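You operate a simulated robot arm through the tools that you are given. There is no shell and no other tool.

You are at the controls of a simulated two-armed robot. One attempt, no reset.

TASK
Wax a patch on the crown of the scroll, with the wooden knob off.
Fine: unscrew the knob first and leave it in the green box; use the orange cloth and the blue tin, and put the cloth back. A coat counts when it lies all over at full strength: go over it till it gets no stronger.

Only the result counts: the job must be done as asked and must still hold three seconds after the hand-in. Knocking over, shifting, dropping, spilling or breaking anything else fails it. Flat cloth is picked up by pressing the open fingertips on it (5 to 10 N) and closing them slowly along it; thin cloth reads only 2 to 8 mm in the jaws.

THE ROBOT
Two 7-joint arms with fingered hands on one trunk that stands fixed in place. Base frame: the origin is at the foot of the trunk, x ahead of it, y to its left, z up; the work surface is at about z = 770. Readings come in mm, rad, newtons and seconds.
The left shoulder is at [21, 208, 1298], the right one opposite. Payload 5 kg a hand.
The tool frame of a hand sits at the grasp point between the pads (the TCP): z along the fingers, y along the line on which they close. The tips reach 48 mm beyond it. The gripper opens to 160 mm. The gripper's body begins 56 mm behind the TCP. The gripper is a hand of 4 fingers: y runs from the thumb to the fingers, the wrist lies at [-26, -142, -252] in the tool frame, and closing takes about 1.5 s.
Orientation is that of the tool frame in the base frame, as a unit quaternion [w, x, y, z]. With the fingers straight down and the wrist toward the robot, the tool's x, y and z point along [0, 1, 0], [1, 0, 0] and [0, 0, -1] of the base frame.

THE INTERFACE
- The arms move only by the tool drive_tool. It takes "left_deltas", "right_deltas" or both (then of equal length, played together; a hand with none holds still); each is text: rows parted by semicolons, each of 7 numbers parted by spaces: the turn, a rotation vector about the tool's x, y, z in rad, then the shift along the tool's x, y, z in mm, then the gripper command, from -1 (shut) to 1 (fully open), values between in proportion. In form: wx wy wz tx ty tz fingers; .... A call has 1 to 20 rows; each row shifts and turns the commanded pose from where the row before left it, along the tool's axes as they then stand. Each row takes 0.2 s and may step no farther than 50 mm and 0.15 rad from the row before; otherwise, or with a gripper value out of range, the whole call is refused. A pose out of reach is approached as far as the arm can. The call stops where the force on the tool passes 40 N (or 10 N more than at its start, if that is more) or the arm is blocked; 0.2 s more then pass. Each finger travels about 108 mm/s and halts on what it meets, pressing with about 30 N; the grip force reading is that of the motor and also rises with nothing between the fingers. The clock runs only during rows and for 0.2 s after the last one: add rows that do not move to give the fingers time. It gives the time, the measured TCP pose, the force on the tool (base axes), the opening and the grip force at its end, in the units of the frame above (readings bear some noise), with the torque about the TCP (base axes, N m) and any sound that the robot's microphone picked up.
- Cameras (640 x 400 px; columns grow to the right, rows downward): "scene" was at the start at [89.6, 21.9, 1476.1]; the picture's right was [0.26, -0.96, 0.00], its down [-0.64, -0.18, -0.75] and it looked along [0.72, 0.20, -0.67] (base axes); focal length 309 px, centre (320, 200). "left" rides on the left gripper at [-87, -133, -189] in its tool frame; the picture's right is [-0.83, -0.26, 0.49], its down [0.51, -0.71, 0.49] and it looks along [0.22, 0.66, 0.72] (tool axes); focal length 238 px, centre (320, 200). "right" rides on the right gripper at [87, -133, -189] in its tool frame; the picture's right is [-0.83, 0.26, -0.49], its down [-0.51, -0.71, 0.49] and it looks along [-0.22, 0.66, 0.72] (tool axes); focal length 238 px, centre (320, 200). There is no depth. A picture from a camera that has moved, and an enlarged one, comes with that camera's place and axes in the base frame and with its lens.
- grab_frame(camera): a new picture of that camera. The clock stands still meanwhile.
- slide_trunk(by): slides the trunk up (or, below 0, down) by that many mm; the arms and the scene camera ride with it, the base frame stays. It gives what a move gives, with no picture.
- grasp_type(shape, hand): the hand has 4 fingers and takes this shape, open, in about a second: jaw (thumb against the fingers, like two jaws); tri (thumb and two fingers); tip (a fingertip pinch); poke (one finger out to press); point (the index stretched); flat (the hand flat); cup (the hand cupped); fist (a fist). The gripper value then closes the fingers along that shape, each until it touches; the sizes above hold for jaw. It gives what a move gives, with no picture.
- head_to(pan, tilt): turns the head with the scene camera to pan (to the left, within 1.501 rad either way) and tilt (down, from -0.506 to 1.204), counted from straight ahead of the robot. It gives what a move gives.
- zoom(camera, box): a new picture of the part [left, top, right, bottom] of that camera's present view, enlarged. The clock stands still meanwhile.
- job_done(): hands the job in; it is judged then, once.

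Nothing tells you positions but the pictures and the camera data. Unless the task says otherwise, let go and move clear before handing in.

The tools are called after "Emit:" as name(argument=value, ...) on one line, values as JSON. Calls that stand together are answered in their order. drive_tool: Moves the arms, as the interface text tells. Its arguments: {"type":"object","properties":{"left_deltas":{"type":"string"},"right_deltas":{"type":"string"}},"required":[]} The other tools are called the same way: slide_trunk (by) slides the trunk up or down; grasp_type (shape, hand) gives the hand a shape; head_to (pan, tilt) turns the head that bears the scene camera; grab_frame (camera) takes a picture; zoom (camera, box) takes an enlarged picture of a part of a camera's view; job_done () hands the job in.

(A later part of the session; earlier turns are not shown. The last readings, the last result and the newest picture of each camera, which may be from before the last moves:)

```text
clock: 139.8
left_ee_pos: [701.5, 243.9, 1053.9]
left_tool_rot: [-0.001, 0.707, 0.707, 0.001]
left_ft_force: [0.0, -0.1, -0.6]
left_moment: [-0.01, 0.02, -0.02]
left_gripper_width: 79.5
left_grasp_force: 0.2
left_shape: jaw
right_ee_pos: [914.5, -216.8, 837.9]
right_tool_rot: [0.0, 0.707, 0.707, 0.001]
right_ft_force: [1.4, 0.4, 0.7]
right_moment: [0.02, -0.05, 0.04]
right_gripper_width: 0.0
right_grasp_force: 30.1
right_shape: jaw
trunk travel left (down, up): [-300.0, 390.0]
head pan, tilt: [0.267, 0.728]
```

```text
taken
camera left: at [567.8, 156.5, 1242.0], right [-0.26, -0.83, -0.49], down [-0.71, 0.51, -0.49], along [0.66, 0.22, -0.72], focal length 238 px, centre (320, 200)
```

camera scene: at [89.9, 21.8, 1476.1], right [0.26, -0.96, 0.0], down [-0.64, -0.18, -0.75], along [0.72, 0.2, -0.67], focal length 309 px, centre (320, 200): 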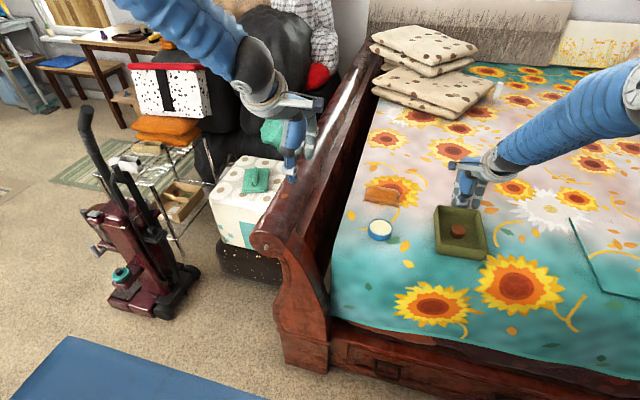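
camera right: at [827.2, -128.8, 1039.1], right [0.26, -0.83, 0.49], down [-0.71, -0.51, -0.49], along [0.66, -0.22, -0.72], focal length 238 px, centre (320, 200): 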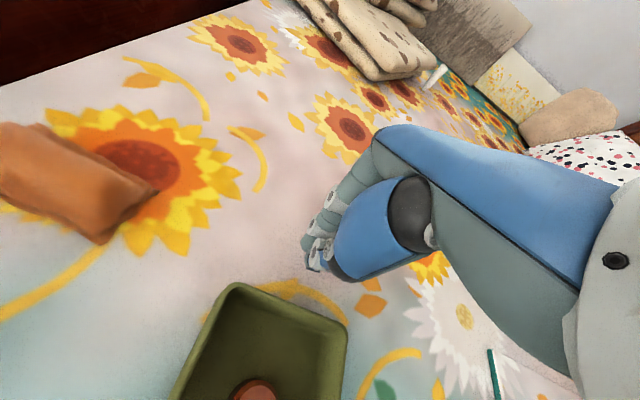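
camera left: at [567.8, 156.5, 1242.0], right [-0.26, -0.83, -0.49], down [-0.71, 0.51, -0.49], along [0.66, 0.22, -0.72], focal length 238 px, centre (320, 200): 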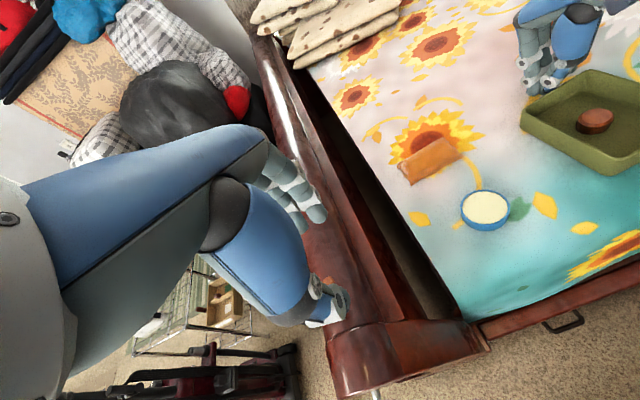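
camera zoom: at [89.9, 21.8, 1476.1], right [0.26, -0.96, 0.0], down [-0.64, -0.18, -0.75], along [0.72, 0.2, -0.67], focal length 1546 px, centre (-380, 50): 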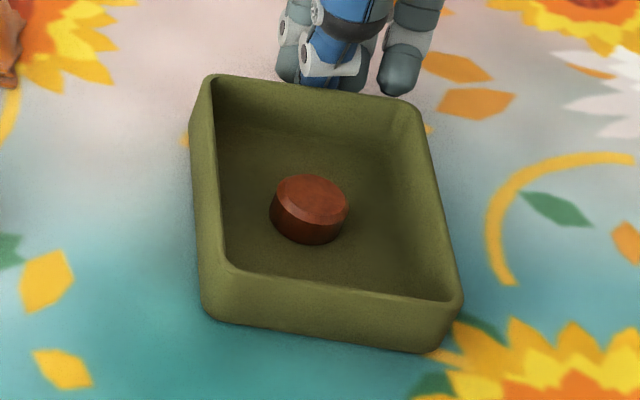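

The row was simply too long and nothing moved. I'll retreat with shorter steps.

Emit:
drive_tool(right_deltas="0 0 0 0 10 0 -1; 0 0 0 0 10 0 -1; 0 0 0 0 0 -40 -1; 0 0 0 0 0 -45 -1; 0 0 0 0 0 -45 -1; 0 0 0 -20 -20 -30 -0.5; 0 0 0 -30 -30 -20 0; 0 0 0 -30 -30 -20 0; 0 0 0 -30 -30 -20 0; 0 0 0 -30 -30 -20 0; 0 0 0 -30 -30 -20 0; 0 0 0 -30 -30 -20 0; 0 0 0 -30 -30 -20 0; 0 0 0 -30 -30 -20 0; 0 0 0 0 0 0 0")

Emit:
grab_frame(camera="scene")

Emit:
zoom(camera="scene", box=[350, 175, 420, 255])

Emit:
zoom(camera="left", box=[380, 110, 560, 250])

Emit:
zoom(camera="left", box=[260, 200, 420, 400])

```text
clock: 143.0
left_ee_pos: [701.8, 245.5, 1053.4]
left_tool_rot: [-0.002, 0.708, 0.707, 0.0]
left_ft_force: [0.5, 0.4, -0.6]
left_moment: [-0.05, 0.08, -0.01]
left_gripper_width: 79.7
left_grasp_force: 0.1
left_shape: jaw
right_ee_pos: [677.0, -474.3, 1156.8]
right_tool_rot: [0.0, 0.707, 0.707, -0.001]
right_ft_force: [0.5, 0.8, -0.6]
right_moment: [-0.08, 0.11, -0.01]
right_gripper_width: 79.9
right_grasp_force: 0.0
right_shape: jaw
trunk travel left (down, up): [-300.0, 390.0]
head pan, tilt: [0.267, 0.728]
```

```text
taken
camera scene: at [91.4, 22.6, 1475.9], right [0.26, -0.96, 0.0], down [-0.64, -0.18, -0.75], along [0.72, 0.2, -0.67], focal length 309 px, centre (320, 200)
```

scene: 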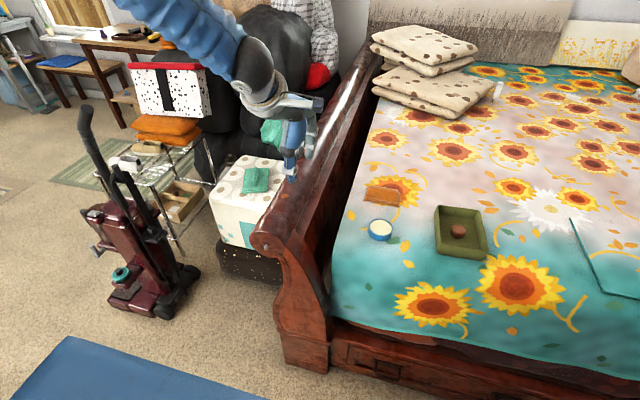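

```text
5.00 times, centred on (385, 215) of scene
camera zoom: at [91.4, 22.6, 1475.9], right [0.26, -0.96, 0.0], down [-0.64, -0.18, -0.75], along [0.72, 0.2, -0.67], focal length 1546 px, centre (-5, 125)
```

zoom: 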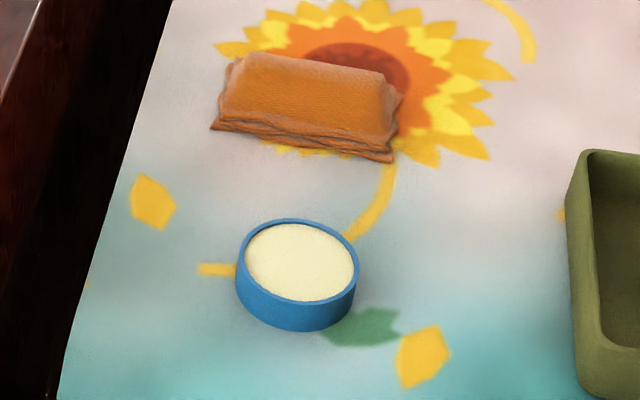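

```text
2.86 times, centred on (470, 180) of left
camera zoom: at [569.1, 157.5, 1241.0], right [-0.26, -0.83, -0.49], down [-0.71, 0.51, -0.49], along [0.65, 0.22, -0.72], focal length 681 px, centre (-109, 257)
```

zoom: 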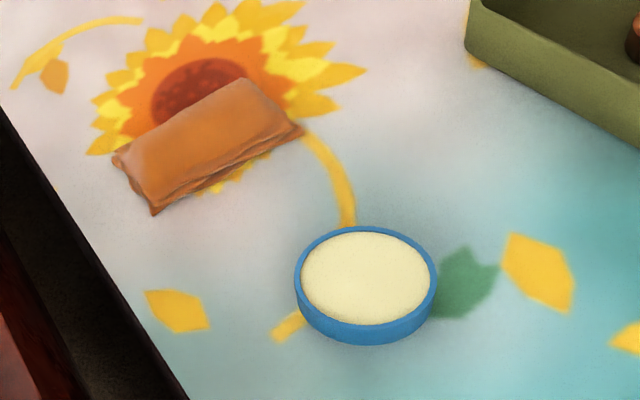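

```text
2.00 times, centred on (340, 300) of left
camera zoom: at [569.1, 157.5, 1241.0], right [-0.26, -0.83, -0.49], down [-0.71, 0.51, -0.49], along [0.65, 0.22, -0.72], focal length 477 px, centre (280, 0)
```

zoom: 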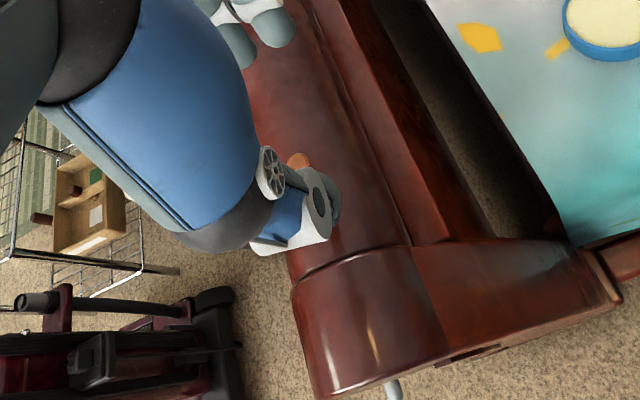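

Everything is in order: the knob is in the box and the right arm is clear. Now the cloth, which is folded at about (924, 25), roughly 72×120 mm. I'll bring the left hand above it with the jaws about 60 mm apart.

Emit:
drive_tool(left_deltas="0 0 0 -27.5 27.9 6.6 0; 0 0 0 -27.5 27.9 6.6 -0.25; 0 0 0 -27.5 27.9 6.6 -0.25; 0 0 0 -27.5 27.9 6.6 -0.25; 0 0 0 -27.5 27.9 6.6 -0.25; 0 0 0 -27.5 27.9 6.6 -0.25; 0 0 0 -27.5 27.9 6.6 -0.25; 0 0 0 -27.5 27.9 6.6 -0.25; 0 0 0 0 0 40 -0.25; 0 0 0 0 0 40 -0.25; 0 0 0 0 0 0 -0.25")

Emit:
grab_frame(camera="scene")

Emit:
grab_frame(camera="left")

Emit:
grab_frame(camera="right")

```text
clock: 145.4
left_ee_pos: [925.1, 25.6, 919.9]
left_tool_rot: [0.0, 0.708, 0.707, 0.001]
left_ft_force: [-0.9, -0.1, 0.9]
left_moment: [0.02, -0.04, 0.03]
left_gripper_width: 60.4
left_grasp_force: 0.0
left_shape: jaw
right_ee_pos: [674.3, -476.4, 1157.5]
right_tool_rot: [0.0, 0.708, 0.707, 0.0]
right_ft_force: [-0.5, -0.8, -0.1]
right_moment: [-0.02, -0.03, -0.01]
right_gripper_width: 79.6
right_grasp_force: 0.0
right_shape: jaw
trunk travel left (down, up): [-300.0, 390.0]
head pan, tilt: [0.267, 0.728]
```

```text
taken
camera scene: at [88.8, 21.7, 1476.2], right [0.26, -0.96, 0.0], down [-0.64, -0.18, -0.75], along [0.72, 0.2, -0.67], focal length 309 px, centre (320, 200)
```

scene: 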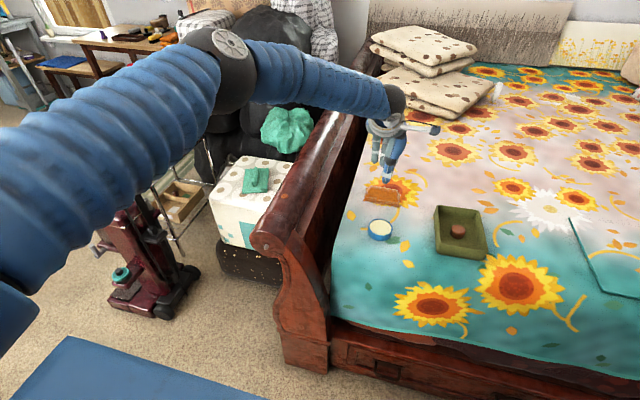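

```text
taken
camera left: at [790.5, -62.8, 1107.9], right [-0.26, -0.83, -0.49], down [-0.71, 0.51, -0.49], along [0.66, 0.22, -0.72], focal length 238 px, centre (320, 200)
```

left: 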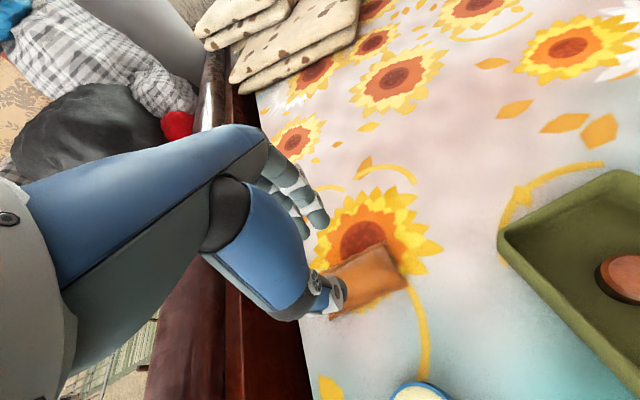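

```text
taken
camera right: at [541.5, -389.9, 1347.6], right [0.26, -0.83, 0.49], down [-0.71, -0.51, -0.49], along [0.66, -0.22, -0.72], focal length 238 px, centre (320, 200)
```

right: 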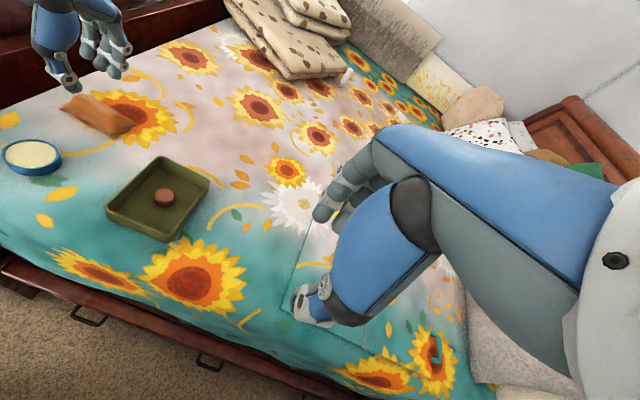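

Emit:
drive_tool(left_deltas="0 0 0 0 0 25 -0.25; 0 0 0 0 0 25 -0.25; 0 0 0 0 0 18 -0.25; 0 0 0 0 0 0 -0.25")

Emit:
zoom(camera="left", box=[230, 150, 450, 340])

Emit:
zoom(camera="scene", box=[340, 120, 440, 250])

```text
clock: 146.4
left_ee_pos: [923.8, 24.7, 851.3]
left_tool_rot: [-0.002, 0.708, 0.706, 0.002]
left_ft_force: [0.4, 0.7, 0.3]
left_moment: [0.0, 0.01, -0.01]
left_gripper_width: 60.1
left_grasp_force: 0.1
left_shape: jaw
right_ee_pos: [673.0, -476.9, 1157.3]
right_tool_rot: [0.0, 0.707, 0.708, -0.001]
right_ft_force: [0.4, 1.4, 0.7]
right_moment: [0.0, 0.01, -0.05]
right_gripper_width: 79.6
right_grasp_force: 0.1
right_shape: jaw
trunk travel left (down, up): [-300.0, 390.0]
head pan, tilt: [0.267, 0.728]
```

```text
2.11 times, centred on (340, 245) of left
camera zoom: at [790.4, -62.7, 1040.1], right [-0.26, -0.83, -0.49], down [-0.71, 0.51, -0.49], along [0.66, 0.22, -0.72], focal length 502 px, centre (278, 105)
```

zoom: 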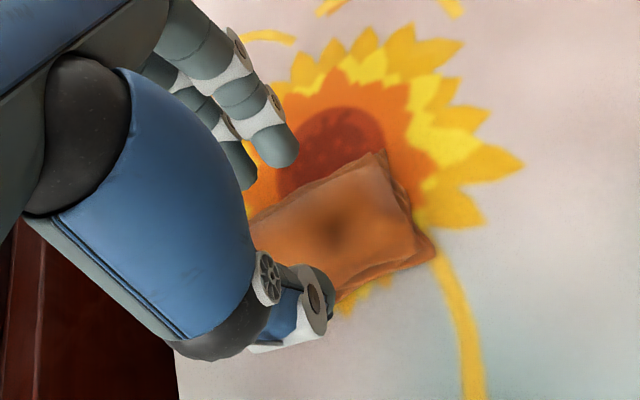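

```text
3.08 times, centred on (390, 185) of scene
camera zoom: at [89.3, 21.6, 1476.1], right [0.26, -0.96, 0.0], down [-0.64, -0.18, -0.75], along [0.72, 0.2, -0.67], focal length 952 px, centre (105, 246)
```

zoom: 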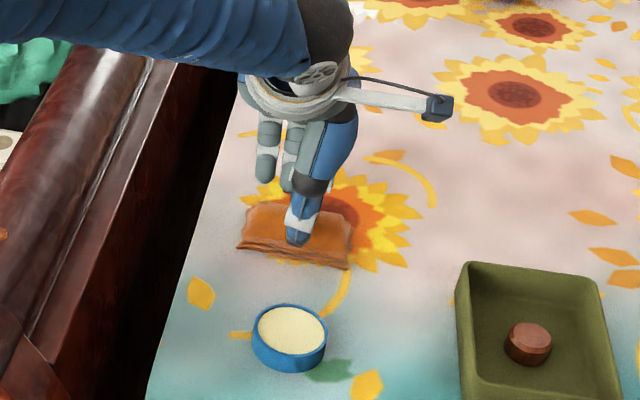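

Emit:
drive_tool(left_deltas="0 0 0 0 0 0 -0.5; 0 0 0 0 0 3 -0.5; 0 0 0 0 0 3 -0.5; 0 0 0 0 0 3 -0.5; 0 0 0 0 0 0 -0.5")

Emit:
zoom(camera="left", box=[230, 150, 450, 340])

Emit:
zoom(camera="scene", box=[350, 150, 420, 240])

```text
clock: 147.6
left_ee_pos: [924.3, 24.1, 842.1]
left_tool_rot: [-0.001, 0.707, 0.707, 0.0]
left_ft_force: [0.1, 0.4, 0.8]
left_moment: [-0.02, 0.02, 0.01]
left_gripper_width: 40.6
left_grasp_force: 0.0
left_shape: jaw
right_ee_pos: [674.6, -475.7, 1155.8]
right_tool_rot: [0.0, 0.707, 0.707, 0.001]
right_ft_force: [0.4, 0.0, -0.2]
right_moment: [0.02, -0.02, 0.0]
right_gripper_width: 79.8
right_grasp_force: 0.1
right_shape: jaw
trunk travel left (down, up): [-300.0, 390.0]
head pan, tilt: [0.267, 0.728]
```

```text
2.11 times, centred on (340, 245) of left
camera zoom: at [790.8, -63.1, 1031.2], right [-0.26, -0.83, -0.49], down [-0.71, 0.51, -0.49], along [0.66, 0.22, -0.72], focal length 502 px, centre (278, 105)
```

zoom: 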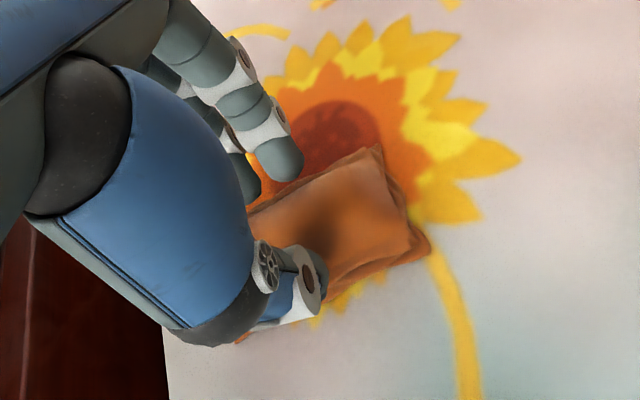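

```text
4.44 times, centred on (385, 195) of scene
camera zoom: at [89.7, 21.4, 1476.1], right [0.26, -0.96, 0.0], down [-0.64, -0.18, -0.75], along [0.72, 0.2, -0.67], focal length 1374 px, centre (31, 222)
```

zoom: 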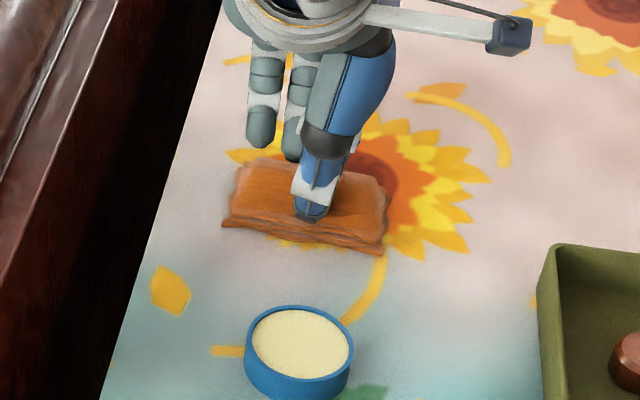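

Emit:
drive_tool(left_deltas="0 0 0 0 -3 0 -0.6; 0 0 0 0 0 3 -0.6; 0 0 0 0 0 3 -0.6; 0 0 0 0 0 2 -0.6; 0 0 0 0 0 0 -0.6")

Emit:
drive_tool(left_deltas="0 0 0 0 0 1.5 -0.6; 0 0 0 0 0 1.5 -0.6; 0 0 0 0 0 0 -0.6")

Emit:
zoom(camera="scene", box=[350, 150, 420, 240])

Emit:
zoom(camera="left", box=[230, 150, 450, 340])

```text
clock: 148.8
left_ee_pos: [922.8, 24.5, 835.4]
left_tool_rot: [-0.001, 0.708, 0.707, 0.001]
left_ft_force: [0.0, -0.2, 0.1]
left_moment: [0.04, -0.02, 0.04]
left_gripper_width: 32.4
left_grasp_force: 0.2
left_shape: jaw
right_ee_pos: [674.4, -475.4, 1158.0]
right_tool_rot: [0.0, 0.707, 0.707, 0.0]
right_ft_force: [0.5, 0.5, -0.2]
right_moment: [-0.02, 0.01, 0.01]
right_gripper_width: 79.6
right_grasp_force: 0.0
right_shape: jaw
trunk travel left (down, up): [-300.0, 390.0]
head pan, tilt: [0.267, 0.728]
```

```text
clock: 149.6
left_ee_pos: [922.3, 24.3, 834.6]
left_tool_rot: [0.001, 0.707, 0.707, 0.001]
left_ft_force: [1.7, 0.2, 10.5]
left_moment: [-0.13, -0.35, 0.04]
left_gripper_width: 32.5
left_grasp_force: 0.1
left_shape: jaw
right_ee_pos: [673.2, -477.0, 1157.9]
right_tool_rot: [0.0, 0.707, 0.707, 0.0]
right_ft_force: [-0.2, -0.7, -0.6]
right_moment: [0.02, -0.01, -0.04]
right_gripper_width: 79.5
right_grasp_force: 0.0
right_shape: jaw
trunk travel left (down, up): [-300.0, 390.0]
head pan, tilt: [0.267, 0.728]
```

```text
4.44 times, centred on (385, 195) of scene
camera zoom: at [88.9, 21.5, 1476.2], right [0.26, -0.96, 0.0], down [-0.64, -0.18, -0.75], along [0.72, 0.2, -0.67], focal length 1374 px, centre (31, 222)
```

zoom: 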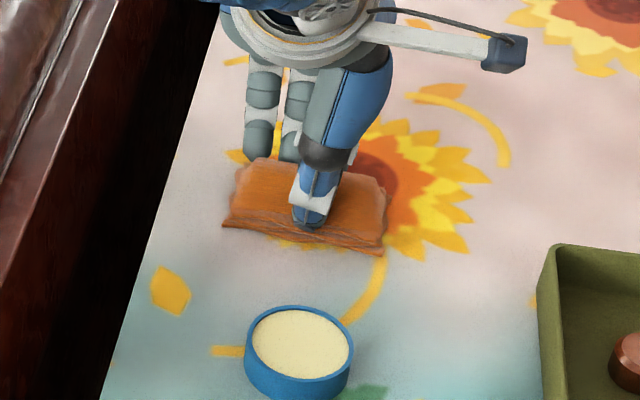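

```text
2.11 times, centred on (340, 245) of left
camera zoom: at [787.5, -62.7, 1021.8], right [-0.26, -0.83, -0.49], down [-0.71, 0.51, -0.49], along [0.66, 0.22, -0.72], focal length 502 px, centre (278, 105)
```

zoom: 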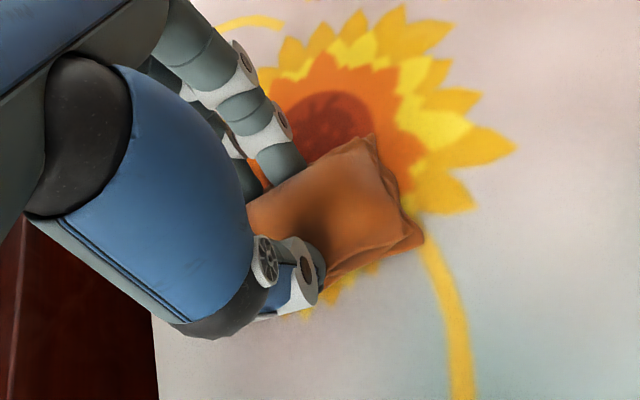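

The finger side touches first, at the cloth's far edge. I'll raise slightly, narrow the jaws and shift nearer so that both sides land on the cloth.

Emit:
drive_tool(left_deltas="0 0 0 0 0 -5 -0.6; 0 0 0 0 -4 0 -0.75; 0 0 0 0 -2 0 -0.75; 0 0 0 0 0 0 -0.75; 0 0 0 0 0 2 -0.75; 0 0 0 0 0 2 -0.75; 0 0 0 0 0 0 -0.75")

Emit:
drive_tool(left_deltas="0 0 0 0 0 1 -0.75; 0 0 0 0 0 1 -0.75; 0 0 0 0 0 0 -0.75")

Emit:
zoom(camera="scene", box=[350, 150, 420, 240])

Emit:
zoom(camera="left", box=[230, 150, 450, 340])

```text
clock: 151.2
left_ee_pos: [914.8, 24.9, 836.1]
left_tool_rot: [0.0, 0.707, 0.707, 0.001]
left_ft_force: [-0.5, 0.2, 7.3]
left_moment: [-0.02, 0.24, 0.01]
left_gripper_width: 20.4
left_grasp_force: 0.1
left_shape: jaw
right_ee_pos: [672.9, -477.0, 1158.1]
right_tool_rot: [0.0, 0.707, 0.707, 0.0]
right_ft_force: [0.4, 0.3, 0.0]
right_moment: [0.0, 0.0, -0.01]
right_gripper_width: 79.9
right_grasp_force: 0.0
right_shape: jaw
trunk travel left (down, up): [-300.0, 390.0]
head pan, tilt: [0.267, 0.728]
```

```text
clock: 152.0
left_ee_pos: [914.9, 25.3, 834.9]
left_tool_rot: [0.0, 0.707, 0.707, 0.002]
left_ft_force: [-2.6, 0.1, 23.4]
left_moment: [-0.1, 0.68, -0.02]
left_gripper_width: 21.2
left_grasp_force: 0.2
left_shape: jaw
right_ee_pos: [673.8, -477.0, 1158.3]
right_tool_rot: [0.001, 0.707, 0.707, 0.0]
right_ft_force: [-0.6, 0.2, -0.2]
right_moment: [0.0, 0.0, 0.0]
right_gripper_width: 79.9
right_grasp_force: 0.0
right_shape: jaw
trunk travel left (down, up): [-300.0, 390.0]
head pan, tilt: [0.267, 0.728]
```

```text
4.44 times, centred on (385, 195) of scene
camera zoom: at [87.5, 21.5, 1476.4], right [0.26, -0.96, 0.0], down [-0.64, -0.18, -0.75], along [0.72, 0.2, -0.66], focal length 1374 px, centre (31, 222)
```

zoom: 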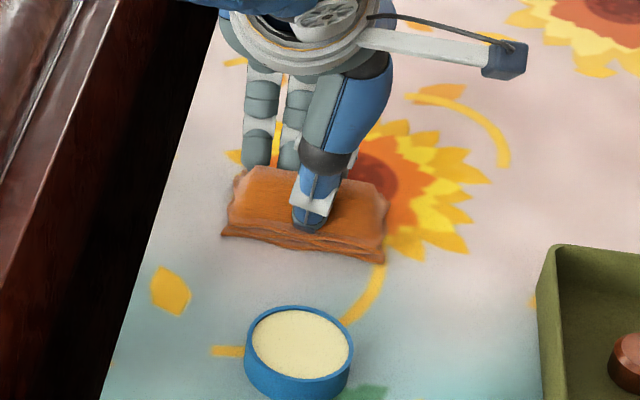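

```text
2.11 times, centred on (340, 245) of left
camera zoom: at [780.5, -63.1, 1022.2], right [-0.26, -0.83, -0.49], down [-0.71, 0.51, -0.49], along [0.66, 0.22, -0.72], focal length 502 px, centre (278, 105)
```

zoom: 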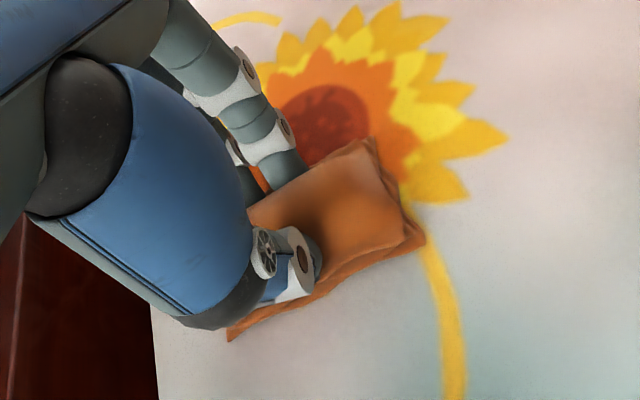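

Now the thumb side presses and the cloth slid about 13 mm toward me. I'll lift clear, then look at where the cloth and fingertips actually are.

Emit:
drive_tool(left_deltas="0 0 0 0 0 -10 -0.75; 0 0 0 0 0 -20 -0.75; 0 0 0 0 -40 -30 -0.75; 0 0 0 0 -40 -30 -0.75; 0 0 0 0 0 0 -0.75")

Emit:
zoom(camera="scene", box=[350, 150, 420, 240])

Emit:
zoom(camera="left", box=[230, 100, 450, 340])

```text
clock: 153.2
left_ee_pos: [836.2, 25.7, 919.8]
left_tool_rot: [-0.002, 0.707, 0.707, 0.0]
left_ft_force: [-0.1, -0.3, -0.6]
left_moment: [-0.02, 0.08, -0.02]
left_gripper_width: 20.5
left_grasp_force: 0.1
left_shape: jaw
right_ee_pos: [676.5, -475.5, 1155.8]
right_tool_rot: [0.0, 0.707, 0.707, 0.0]
right_ft_force: [0.8, 0.4, -0.4]
right_moment: [0.01, 0.08, -0.02]
right_gripper_width: 79.6
right_grasp_force: 0.0
right_shape: jaw
trunk travel left (down, up): [-300.0, 390.0]
head pan, tilt: [0.267, 0.728]
```

```text
4.44 times, centred on (385, 195) of scene
camera zoom: at [91.3, 21.6, 1475.8], right [0.26, -0.96, 0.0], down [-0.64, -0.18, -0.75], along [0.72, 0.2, -0.67], focal length 1374 px, centre (31, 222)
```

zoom: 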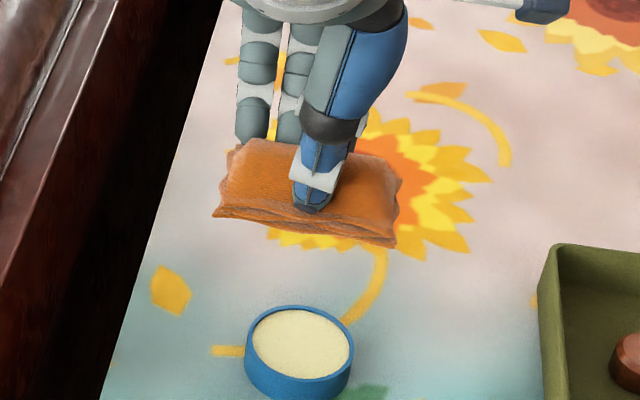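

```text
1.67 times, centred on (340, 220) of left
camera zoom: at [703.1, -62.2, 1108.6], right [-0.26, -0.83, -0.49], down [-0.71, 0.51, -0.49], along [0.65, 0.22, -0.72], focal length 397 px, centre (287, 167)
```

zoom: 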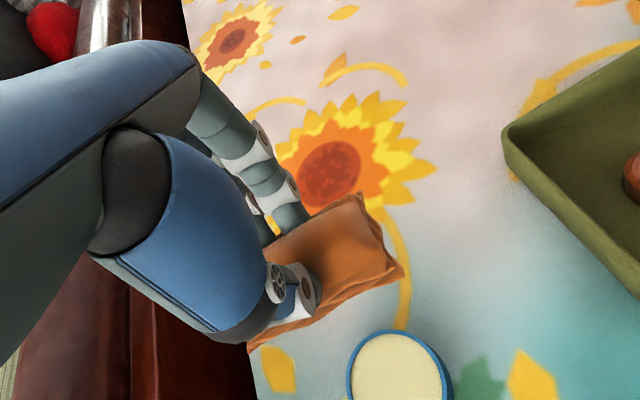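

The cloth came up with the hand, already caught between thumb and fingers. I'll set it down low where it came from and close slowly to secure the grip.

Emit:
drive_tool(left_deltas="0 0 0 0 40 0 -0.75; 0 0 0 0 45 0 -0.75; 0 0 0 0 0 30 -0.75; 0 0 0 0 0 30 -0.75; 0 0 0 0 0 16 -0.75; 0 0 0 0 0 4 -0.75; 0 0 0 0 0 2 -0.75; 0 0 0 0 0 0 -0.75")

Emit:
zoom(camera="scene", box=[350, 150, 420, 240])

Emit:
zoom(camera="right", box=[20, 20, 180, 180])

```text
clock: 155.0
left_ee_pos: [919.8, 24.1, 839.7]
left_tool_rot: [-0.001, 0.708, 0.707, 0.001]
left_ft_force: [-0.4, 0.0, -1.3]
left_moment: [-0.02, 0.01, 0.02]
left_gripper_width: 20.5
left_grasp_force: 0.1
left_shape: jaw
right_ee_pos: [674.8, -476.3, 1156.4]
right_tool_rot: [-0.001, 0.707, 0.707, 0.001]
right_ft_force: [0.9, 0.4, -0.1]
right_moment: [-0.03, -0.01, 0.0]
right_gripper_width: 79.8
right_grasp_force: 0.0
right_shape: jaw
trunk travel left (down, up): [-300.0, 390.0]
head pan, tilt: [0.267, 0.728]
```

```text
4.44 times, centred on (385, 195) of scene
camera zoom: at [89.8, 21.5, 1476.1], right [0.26, -0.96, 0.0], down [-0.64, -0.18, -0.75], along [0.72, 0.2, -0.67], focal length 1374 px, centre (31, 222)
```

zoom: 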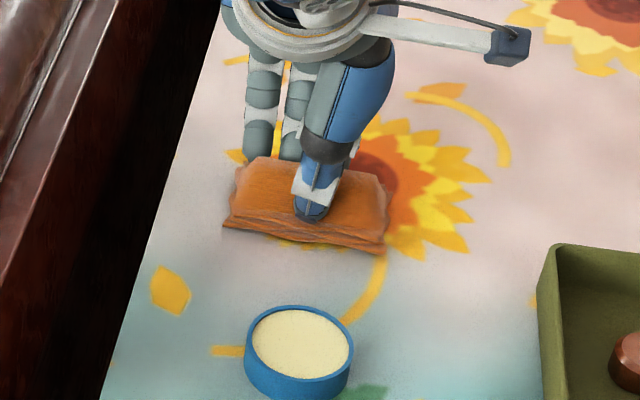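

```text
2.50 times, centred on (100, 100) of right
camera zoom: at [542.5, -390.0, 1347.1], right [0.26, -0.83, 0.49], down [-0.71, -0.51, -0.49], along [0.66, -0.22, -0.72], focal length 596 px, centre (870, 450)
```

zoom: 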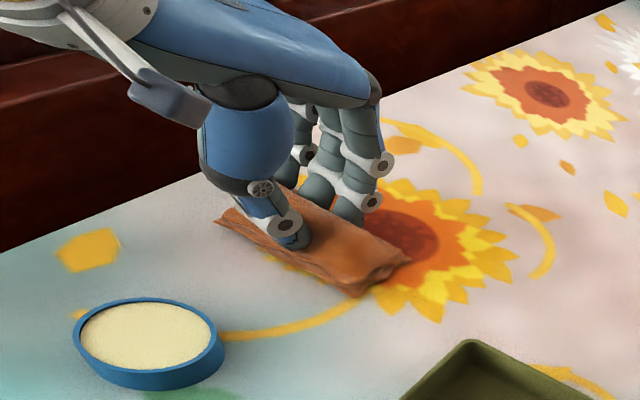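

Emit:
drive_tool(left_deltas="0 0 0 0 0 1.5 -0.75; 0 0 0 0 0 1.5 -0.75; 0 0 0 0 0 0 -0.75")

```text
clock: 155.8
left_ee_pos: [920.7, 24.7, 835.8]
left_tool_rot: [0.0, 0.708, 0.706, 0.0]
left_ft_force: [0.1, 0.4, -0.4]
left_moment: [0.02, 0.0, 0.04]
left_gripper_width: 20.3
left_grasp_force: 0.1
left_shape: jaw
right_ee_pos: [674.5, -476.9, 1156.7]
right_tool_rot: [0.0, 0.707, 0.707, 0.0]
right_ft_force: [0.2, -0.1, 0.0]
right_moment: [0.06, 0.0, 0.02]
right_gripper_width: 79.8
right_grasp_force: 0.0
right_shape: jaw
trunk travel left (down, up): [-300.0, 390.0]
head pan, tilt: [0.267, 0.728]
```

Emit:
drive_tool(left_deltas="0 0 0 0 0 1 -0.75; 0 0 0 0 0 0 -0.75")

Emit:
drive_tool(left_deltas="0 0 0 0 0 1 -0.75; 0 0 0 0 0 0 -0.75")

```text
clock: 156.4
left_ee_pos: [920.5, 23.9, 835.4]
left_tool_rot: [-0.001, 0.706, 0.708, 0.0]
left_ft_force: [-0.2, -0.2, 0.1]
left_moment: [0.01, -0.01, 0.0]
left_gripper_width: 20.4
left_grasp_force: 0.1
left_shape: jaw
right_ee_pos: [673.6, -476.2, 1158.3]
right_tool_rot: [0.0, 0.707, 0.707, 0.0]
right_ft_force: [0.3, -0.2, 0.3]
right_moment: [0.0, -0.03, -0.01]
right_gripper_width: 79.4
right_grasp_force: 0.1
right_shape: jaw
trunk travel left (down, up): [-300.0, 390.0]
head pan, tilt: [0.267, 0.728]
```

```text
clock: 157.0
left_ee_pos: [919.8, 23.4, 835.6]
left_tool_rot: [-0.001, 0.707, 0.707, 0.0]
left_ft_force: [-0.7, 0.6, 1.9]
left_moment: [-0.05, 0.1, 0.01]
left_gripper_width: 20.4
left_grasp_force: 0.1
left_shape: jaw
right_ee_pos: [674.4, -476.9, 1157.3]
right_tool_rot: [0.0, 0.707, 0.708, 0.0]
right_ft_force: [0.3, 0.0, -0.5]
right_moment: [0.0, 0.0, 0.0]
right_gripper_width: 79.5
right_grasp_force: 0.0
right_shape: jaw
trunk travel left (down, up): [-300.0, 390.0]
head pan, tilt: [0.267, 0.728]
```

Light contact. One more small step to reach about 6–8 N, then a slow close.

Emit:
drive_tool(left_deltas="0 0 0 0 0 0.6 -0.75; 0 0 0 0 0 0 -0.75")

Emit:
drive_tool(left_deltas="0 0 0 0 0 0 -0.8; 0 0 0 0 0 0 -0.84; 0 0 0 0 0 0 -0.88; 0 0 0 0 0 0 -0.92; 0 0 0 0 0 0 -0.96; 0 0 0 0 0 0 -1; 0 0 0 0 0 0 -1; 0 0 0 0 0 0 -1")

Emit:
zoom(camera="scene", box=[350, 150, 420, 240])

Emit:
zoom(camera="right", box=[20, 20, 180, 180])

```text
clock: 157.6
left_ee_pos: [920.0, 24.7, 834.1]
left_tool_rot: [-0.001, 0.707, 0.707, 0.001]
left_ft_force: [1.1, 0.0, 6.6]
left_moment: [-0.05, 0.13, 0.01]
left_gripper_width: 20.2
left_grasp_force: 0.1
left_shape: jaw
right_ee_pos: [674.8, -475.7, 1157.1]
right_tool_rot: [0.001, 0.707, 0.707, 0.0]
right_ft_force: [0.3, 0.6, 0.5]
right_moment: [0.04, 0.01, 0.01]
right_gripper_width: 79.8
right_grasp_force: 0.1
right_shape: jaw
trunk travel left (down, up): [-300.0, 390.0]
head pan, tilt: [0.267, 0.728]
```

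```text
clock: 159.4
left_ee_pos: [920.0, 24.6, 833.7]
left_tool_rot: [0.0, 0.706, 0.708, 0.0]
left_ft_force: [-0.6, 0.6, 5.6]
left_moment: [-0.08, 0.13, -0.12]
left_gripper_width: 19.9
left_grasp_force: 30.1
left_shape: jaw
right_ee_pos: [673.7, -476.1, 1158.2]
right_tool_rot: [0.0, 0.707, 0.707, 0.0]
right_ft_force: [-0.3, 1.0, 0.6]
right_moment: [-0.01, 0.0, 0.02]
right_gripper_width: 79.7
right_grasp_force: 0.2
right_shape: jaw
trunk travel left (down, up): [-300.0, 390.0]
head pan, tilt: [0.267, 0.728]
```

```text
4.44 times, centred on (385, 195) of scene
camera zoom: at [89.2, 21.5, 1476.1], right [0.26, -0.96, 0.0], down [-0.64, -0.18, -0.75], along [0.72, 0.2, -0.67], focal length 1374 px, centre (31, 222)
```

zoom: 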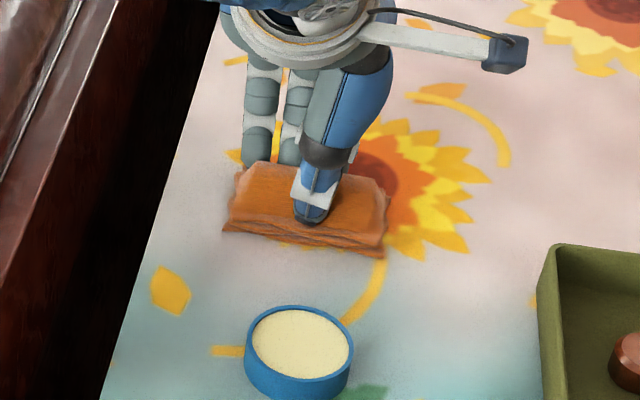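

```text
2.50 times, centred on (100, 100) of right
camera zoom: at [541.9, -389.9, 1347.3], right [0.26, -0.83, 0.49], down [-0.71, -0.51, -0.49], along [0.66, -0.22, -0.72], focal length 596 px, centre (870, 450)
```

zoom: 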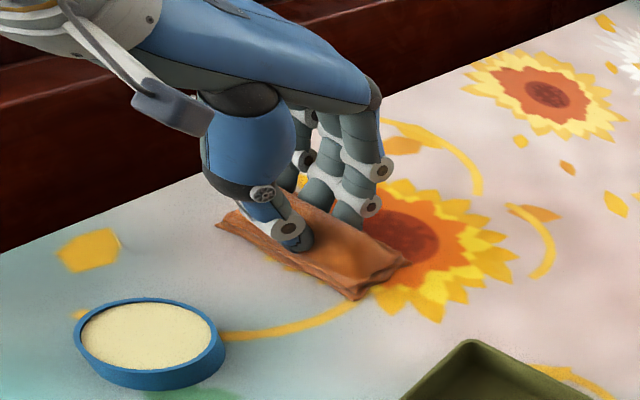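

The cloth is gripped at 30 N with 20 mm of folded cloth in the jaws. I'll lift it and check that it hangs securely.

Emit:
drive_tool(left_deltas="0 0 0 0 0 -10 -1; 0 0 0 0 0 -20 -1; 0 0 0 0 0 -30 -1; 0 0 0 0 0 -30 -1; 0 0 0 0 0 -30 -1; 0 0 0 0 0 0 -1")

Emit:
zoom(camera="scene", box=[340, 110, 440, 240])

Emit:
zoom(camera="right", box=[0, 0, 180, 180])

Emit:
zoom(camera="left", box=[230, 100, 450, 340])

```text
clock: 160.8
left_ee_pos: [920.3, 23.9, 952.6]
left_tool_rot: [-0.001, 0.707, 0.707, 0.001]
left_ft_force: [0.1, -0.5, -1.2]
left_moment: [0.0, 0.04, -0.01]
left_gripper_width: 19.2
left_grasp_force: 30.4
left_shape: jaw
right_ee_pos: [675.6, -476.7, 1157.7]
right_tool_rot: [-0.001, 0.707, 0.707, 0.0]
right_ft_force: [-0.4, 0.3, -0.2]
right_moment: [0.0, 0.01, 0.0]
right_gripper_width: 79.4
right_grasp_force: 0.0
right_shape: jaw
trunk travel left (down, up): [-300.0, 390.0]
head pan, tilt: [0.267, 0.728]
```

```text
3.08 times, centred on (390, 175) of scene
camera zoom: at [90.4, 21.4, 1476.0], right [0.26, -0.96, 0.0], down [-0.64, -0.18, -0.75], along [0.72, 0.2, -0.67], focal length 952 px, centre (105, 277)
```

zoom: 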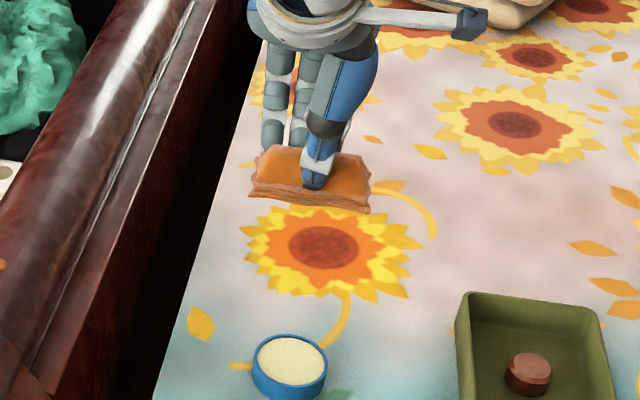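

```text
2.22 times, centred on (90, 90) of right
camera zoom: at [543.1, -390.0, 1346.7], right [0.26, -0.83, 0.49], down [-0.71, -0.51, -0.49], along [0.65, -0.22, -0.72], focal length 530 px, centre (831, 444)
```

zoom: 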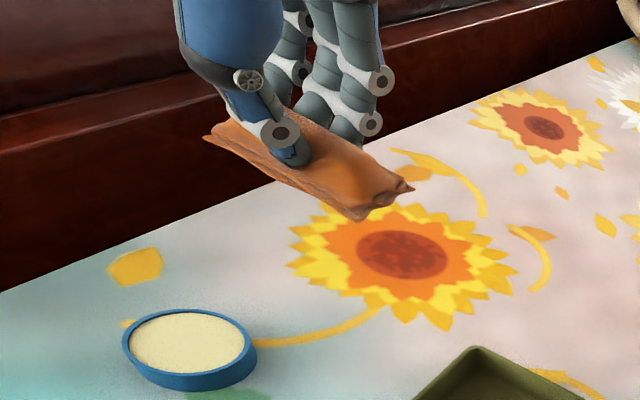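

```text
1.67 times, centred on (340, 220) of left
camera zoom: at [787.0, -62.2, 1141.2], right [-0.26, -0.83, -0.49], down [-0.71, 0.51, -0.49], along [0.65, 0.22, -0.72], focal length 397 px, centre (287, 167)
```

zoom: 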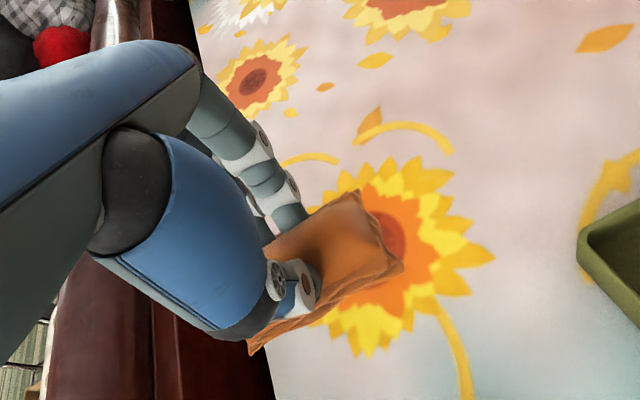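

The cloth hangs securely, its underside about 62 mm below the TCP. Next is the tin at about (757, 15). I'll move above it.

Emit:
drive_tool(left_deltas="0 0 0 -2 -33.4 6 -1; 0 0 0 -2 -33.4 6 -1; 0 0 0 -2 -33.4 6 -1; 0 0 0 -2 -33.4 6 -1; 0 0 0 -2 -33.4 6 -1; 0 0 0 0 0 10 -1; 0 0 0 0 0 10 -1; 0 0 0 0 0 0 -1")

Emit:
zoom(camera="scene", box=[340, 160, 440, 260])

Emit:
grab_frame(camera="right")

Emit:
grab_frame(camera="left")

```text
clock: 162.6
left_ee_pos: [753.7, 16.0, 903.3]
left_tool_rot: [-0.001, 0.707, 0.707, 0.001]
left_ft_force: [-0.9, 0.6, -0.8]
left_moment: [-0.01, -0.03, -0.01]
left_gripper_width: 19.3
left_grasp_force: 29.7
left_shape: jaw
right_ee_pos: [674.9, -475.2, 1157.5]
right_tool_rot: [0.0, 0.707, 0.707, 0.0]
right_ft_force: [0.4, 0.4, 0.1]
right_moment: [-0.02, 0.06, -0.03]
right_gripper_width: 79.9
right_grasp_force: 0.1
right_shape: jaw
trunk travel left (down, up): [-300.0, 390.0]
head pan, tilt: [0.267, 0.728]
```

```text
4.00 times, centred on (390, 210) of scene
camera zoom: at [89.8, 21.6, 1476.1], right [0.26, -0.96, 0.0], down [-0.64, -0.18, -0.75], along [0.72, 0.2, -0.67], focal length 1237 px, centre (40, 160)
```

zoom: 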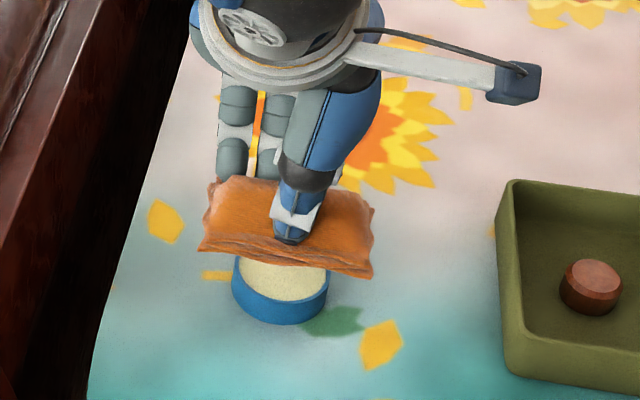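

```text
taken
camera right: at [542.5, -389.8, 1347.1], right [0.26, -0.83, 0.49], down [-0.71, -0.51, -0.49], along [0.66, -0.22, -0.72], focal length 238 px, centre (320, 200)
```

right: 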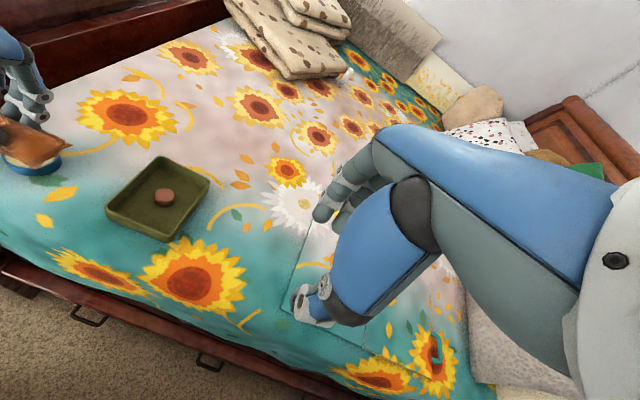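

```text
taken
camera left: at [619.4, -72.2, 1091.4], right [-0.26, -0.83, -0.49], down [-0.71, 0.51, -0.49], along [0.66, 0.22, -0.72], focal length 238 px, centre (320, 200)
```

left: 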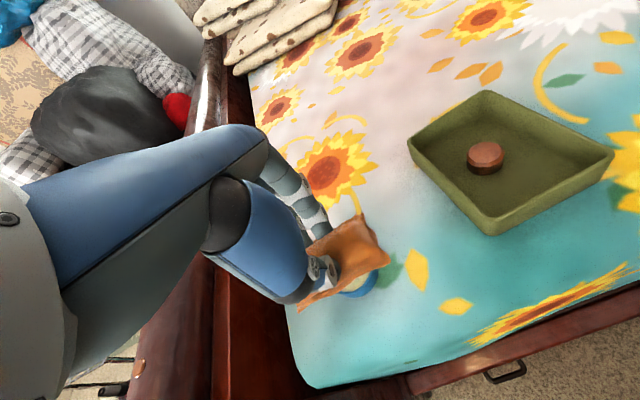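

The pad is centred over the tin. I'll lower it gently until it touches.

Emit:
drive_tool(left_deltas="0 0 0 0 0 15 -1; 0 0 0 0 0 15 -1; 0 0 0 0 0 8 -1; 0 0 0 0 0 3 -1; 0 0 0 0 0 0 -1")

Emit:
zoom(camera="scene", box=[340, 160, 440, 260])

Emit:
zoom(camera="left", box=[240, 180, 440, 340])

```text
clock: 163.8
left_ee_pos: [754.3, 13.6, 862.6]
left_tool_rot: [-0.001, 0.708, 0.706, 0.001]
left_ft_force: [0.3, 0.4, -0.6]
left_moment: [-0.01, 0.04, -0.02]
left_gripper_width: 19.5
left_grasp_force: 30.2
left_shape: jaw
right_ee_pos: [675.6, -476.9, 1157.9]
right_tool_rot: [0.0, 0.707, 0.707, 0.0]
right_ft_force: [0.6, 0.2, -0.8]
right_moment: [0.01, 0.0, 0.0]
right_gripper_width: 79.5
right_grasp_force: 0.2
right_shape: jaw
trunk travel left (down, up): [-300.0, 390.0]
head pan, tilt: [0.267, 0.728]
```

```text
4.00 times, centred on (390, 210) of scene
camera zoom: at [89.7, 21.6, 1476.1], right [0.26, -0.96, 0.0], down [-0.64, -0.18, -0.75], along [0.72, 0.2, -0.67], focal length 1237 px, centre (40, 160)
```

zoom: 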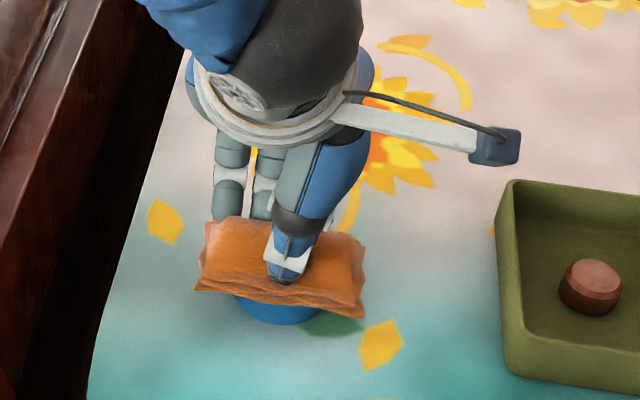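

```text
2.50 times, centred on (340, 260) of left
camera zoom: at [619.4, -72.9, 1050.7], right [-0.26, -0.83, -0.49], down [-0.71, 0.51, -0.49], along [0.66, 0.22, -0.72], focal length 596 px, centre (270, 50)
```

zoom: 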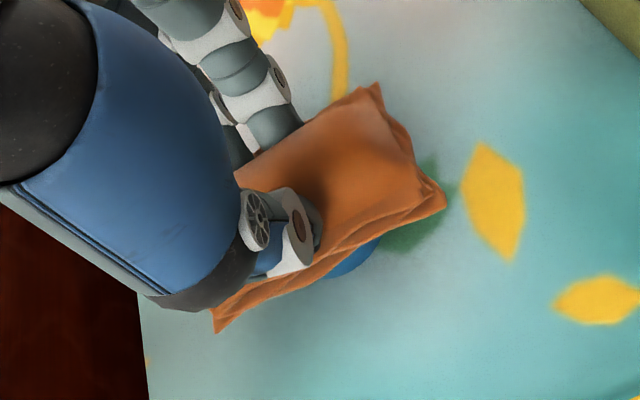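

Emit:
drive_tool(left_deltas="0 0 0 0 0 1.5 -1; 0 0 0 0 0 1.5 -1; 0 0 0 0 0 1.5 -1; 0 0 0 0 0 0 -1")

Emit:
drive_tool(left_deltas="0 0 0 0 0 1 -1; 0 0 0 0 0 1 -1; 0 0 0 0 0 0 -1")

```text
clock: 164.8
left_ee_pos: [752.8, 14.0, 858.9]
left_tool_rot: [-0.001, 0.708, 0.707, 0.001]
left_ft_force: [-0.1, 0.6, 3.0]
left_moment: [-0.08, 0.01, -0.01]
left_gripper_width: 19.6
left_grasp_force: 29.9
left_shape: jaw
right_ee_pos: [674.2, -476.0, 1158.5]
right_tool_rot: [0.0, 0.707, 0.707, 0.001]
right_ft_force: [-0.1, -0.2, 0.3]
right_moment: [-0.02, 0.01, -0.01]
right_gripper_width: 79.9
right_grasp_force: 0.0
right_shape: jaw
trunk travel left (down, up): [-300.0, 390.0]
head pan, tilt: [0.267, 0.728]
```

```text
clock: 165.6
left_ee_pos: [754.2, 14.0, 858.5]
left_tool_rot: [0.0, 0.707, 0.707, 0.001]
left_ft_force: [-1.2, 0.5, 17.9]
left_moment: [-0.22, 0.31, -0.02]
left_gripper_width: 19.5
left_grasp_force: 29.9
left_shape: jaw
right_ee_pos: [673.2, -477.4, 1158.4]
right_tool_rot: [0.0, 0.707, 0.708, 0.0]
right_ft_force: [0.9, 0.4, 1.1]
right_moment: [0.03, 0.02, -0.03]
right_gripper_width: 79.5
right_grasp_force: 0.1
right_shape: jaw
trunk travel left (down, up): [-300.0, 390.0]
head pan, tilt: [0.267, 0.728]
```

Emit:
drive_tool(left_deltas="0 0 0 0 0 -0.6 -1; 0 0 0 0 0 0 -1; 0 0 0 0 0 0 -1; 0 0 0 0 0 0 -1; 0 0 0 0 0 0.6 -1; 0 0 0 0 0 0 -1; 0 0 0 0 0 -0.6 -1; 0 0 0 0 0 0 -1")

Emit:
drive_tool(left_deltas="0 0 0 0 0 -5 -1; 0 0 0 0 0 -20 -1; 0 0 0 0 0 -40 -1; 0 0 0 0 0 -40 -1; 0 0 0 0 0 -40 -1; 0 0 0 0 0 -40 -1; 0 0 0 0 0 0 -1")

Emit:
zoom(camera="scene", box=[340, 130, 440, 260])

Emit:
zoom(camera="left", box=[240, 180, 440, 340])

```text
clock: 167.4
left_ee_pos: [752.9, 15.0, 857.7]
left_tool_rot: [0.0, 0.707, 0.707, 0.001]
left_ft_force: [3.5, -1.9, 22.1]
left_moment: [-0.39, -0.16, -0.03]
left_gripper_width: 19.6
left_grasp_force: 30.0
left_shape: jaw
right_ee_pos: [673.4, -476.3, 1158.6]
right_tool_rot: [0.0, 0.707, 0.707, 0.0]
right_ft_force: [-0.4, 0.4, -0.2]
right_moment: [0.0, -0.01, 0.01]
right_gripper_width: 79.9
right_grasp_force: 0.0
right_shape: jaw
trunk travel left (down, up): [-300.0, 390.0]
head pan, tilt: [0.267, 0.728]
```

```text
clock: 169.0
left_ee_pos: [752.1, 12.9, 1041.3]
left_tool_rot: [-0.001, 0.707, 0.707, 0.001]
left_ft_force: [0.5, -0.6, -1.6]
left_moment: [0.02, 0.04, -0.03]
left_gripper_width: 19.3
left_grasp_force: 29.9
left_shape: jaw
right_ee_pos: [674.5, -476.5, 1156.7]
right_tool_rot: [0.0, 0.708, 0.706, -0.001]
right_ft_force: [0.5, -0.9, -0.7]
right_moment: [0.03, 0.01, 0.0]
right_gripper_width: 79.9
right_grasp_force: 0.0
right_shape: jaw
trunk travel left (down, up): [-300.0, 390.0]
head pan, tilt: [0.267, 0.728]
```

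```text
3.08 times, centred on (390, 195) of scene
camera zoom: at [90.4, 20.8, 1475.9], right [0.26, -0.96, 0.0], down [-0.64, -0.17, -0.75], along [0.72, 0.2, -0.67], focal length 952 px, centre (105, 215)
```

zoom: 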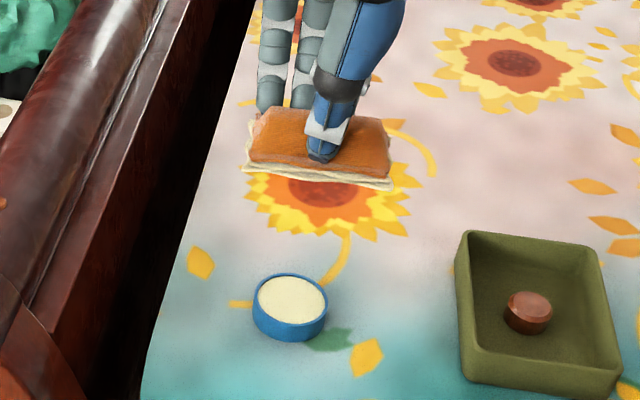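

```text
2.50 times, centred on (340, 260) of left
camera zoom: at [619.2, -73.8, 1229.3], right [-0.26, -0.83, -0.49], down [-0.71, 0.51, -0.49], along [0.66, 0.22, -0.72], focal length 596 px, centre (270, 50)
```

zoom: 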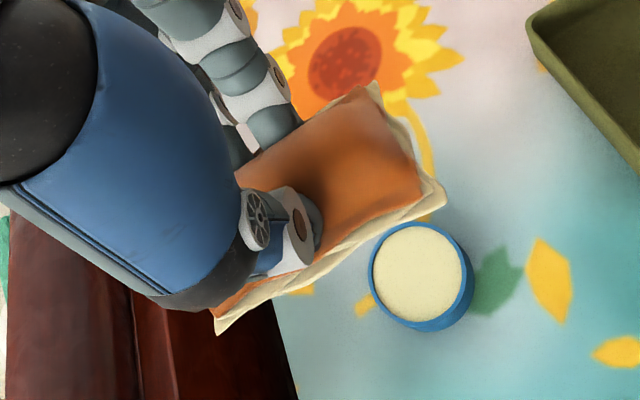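

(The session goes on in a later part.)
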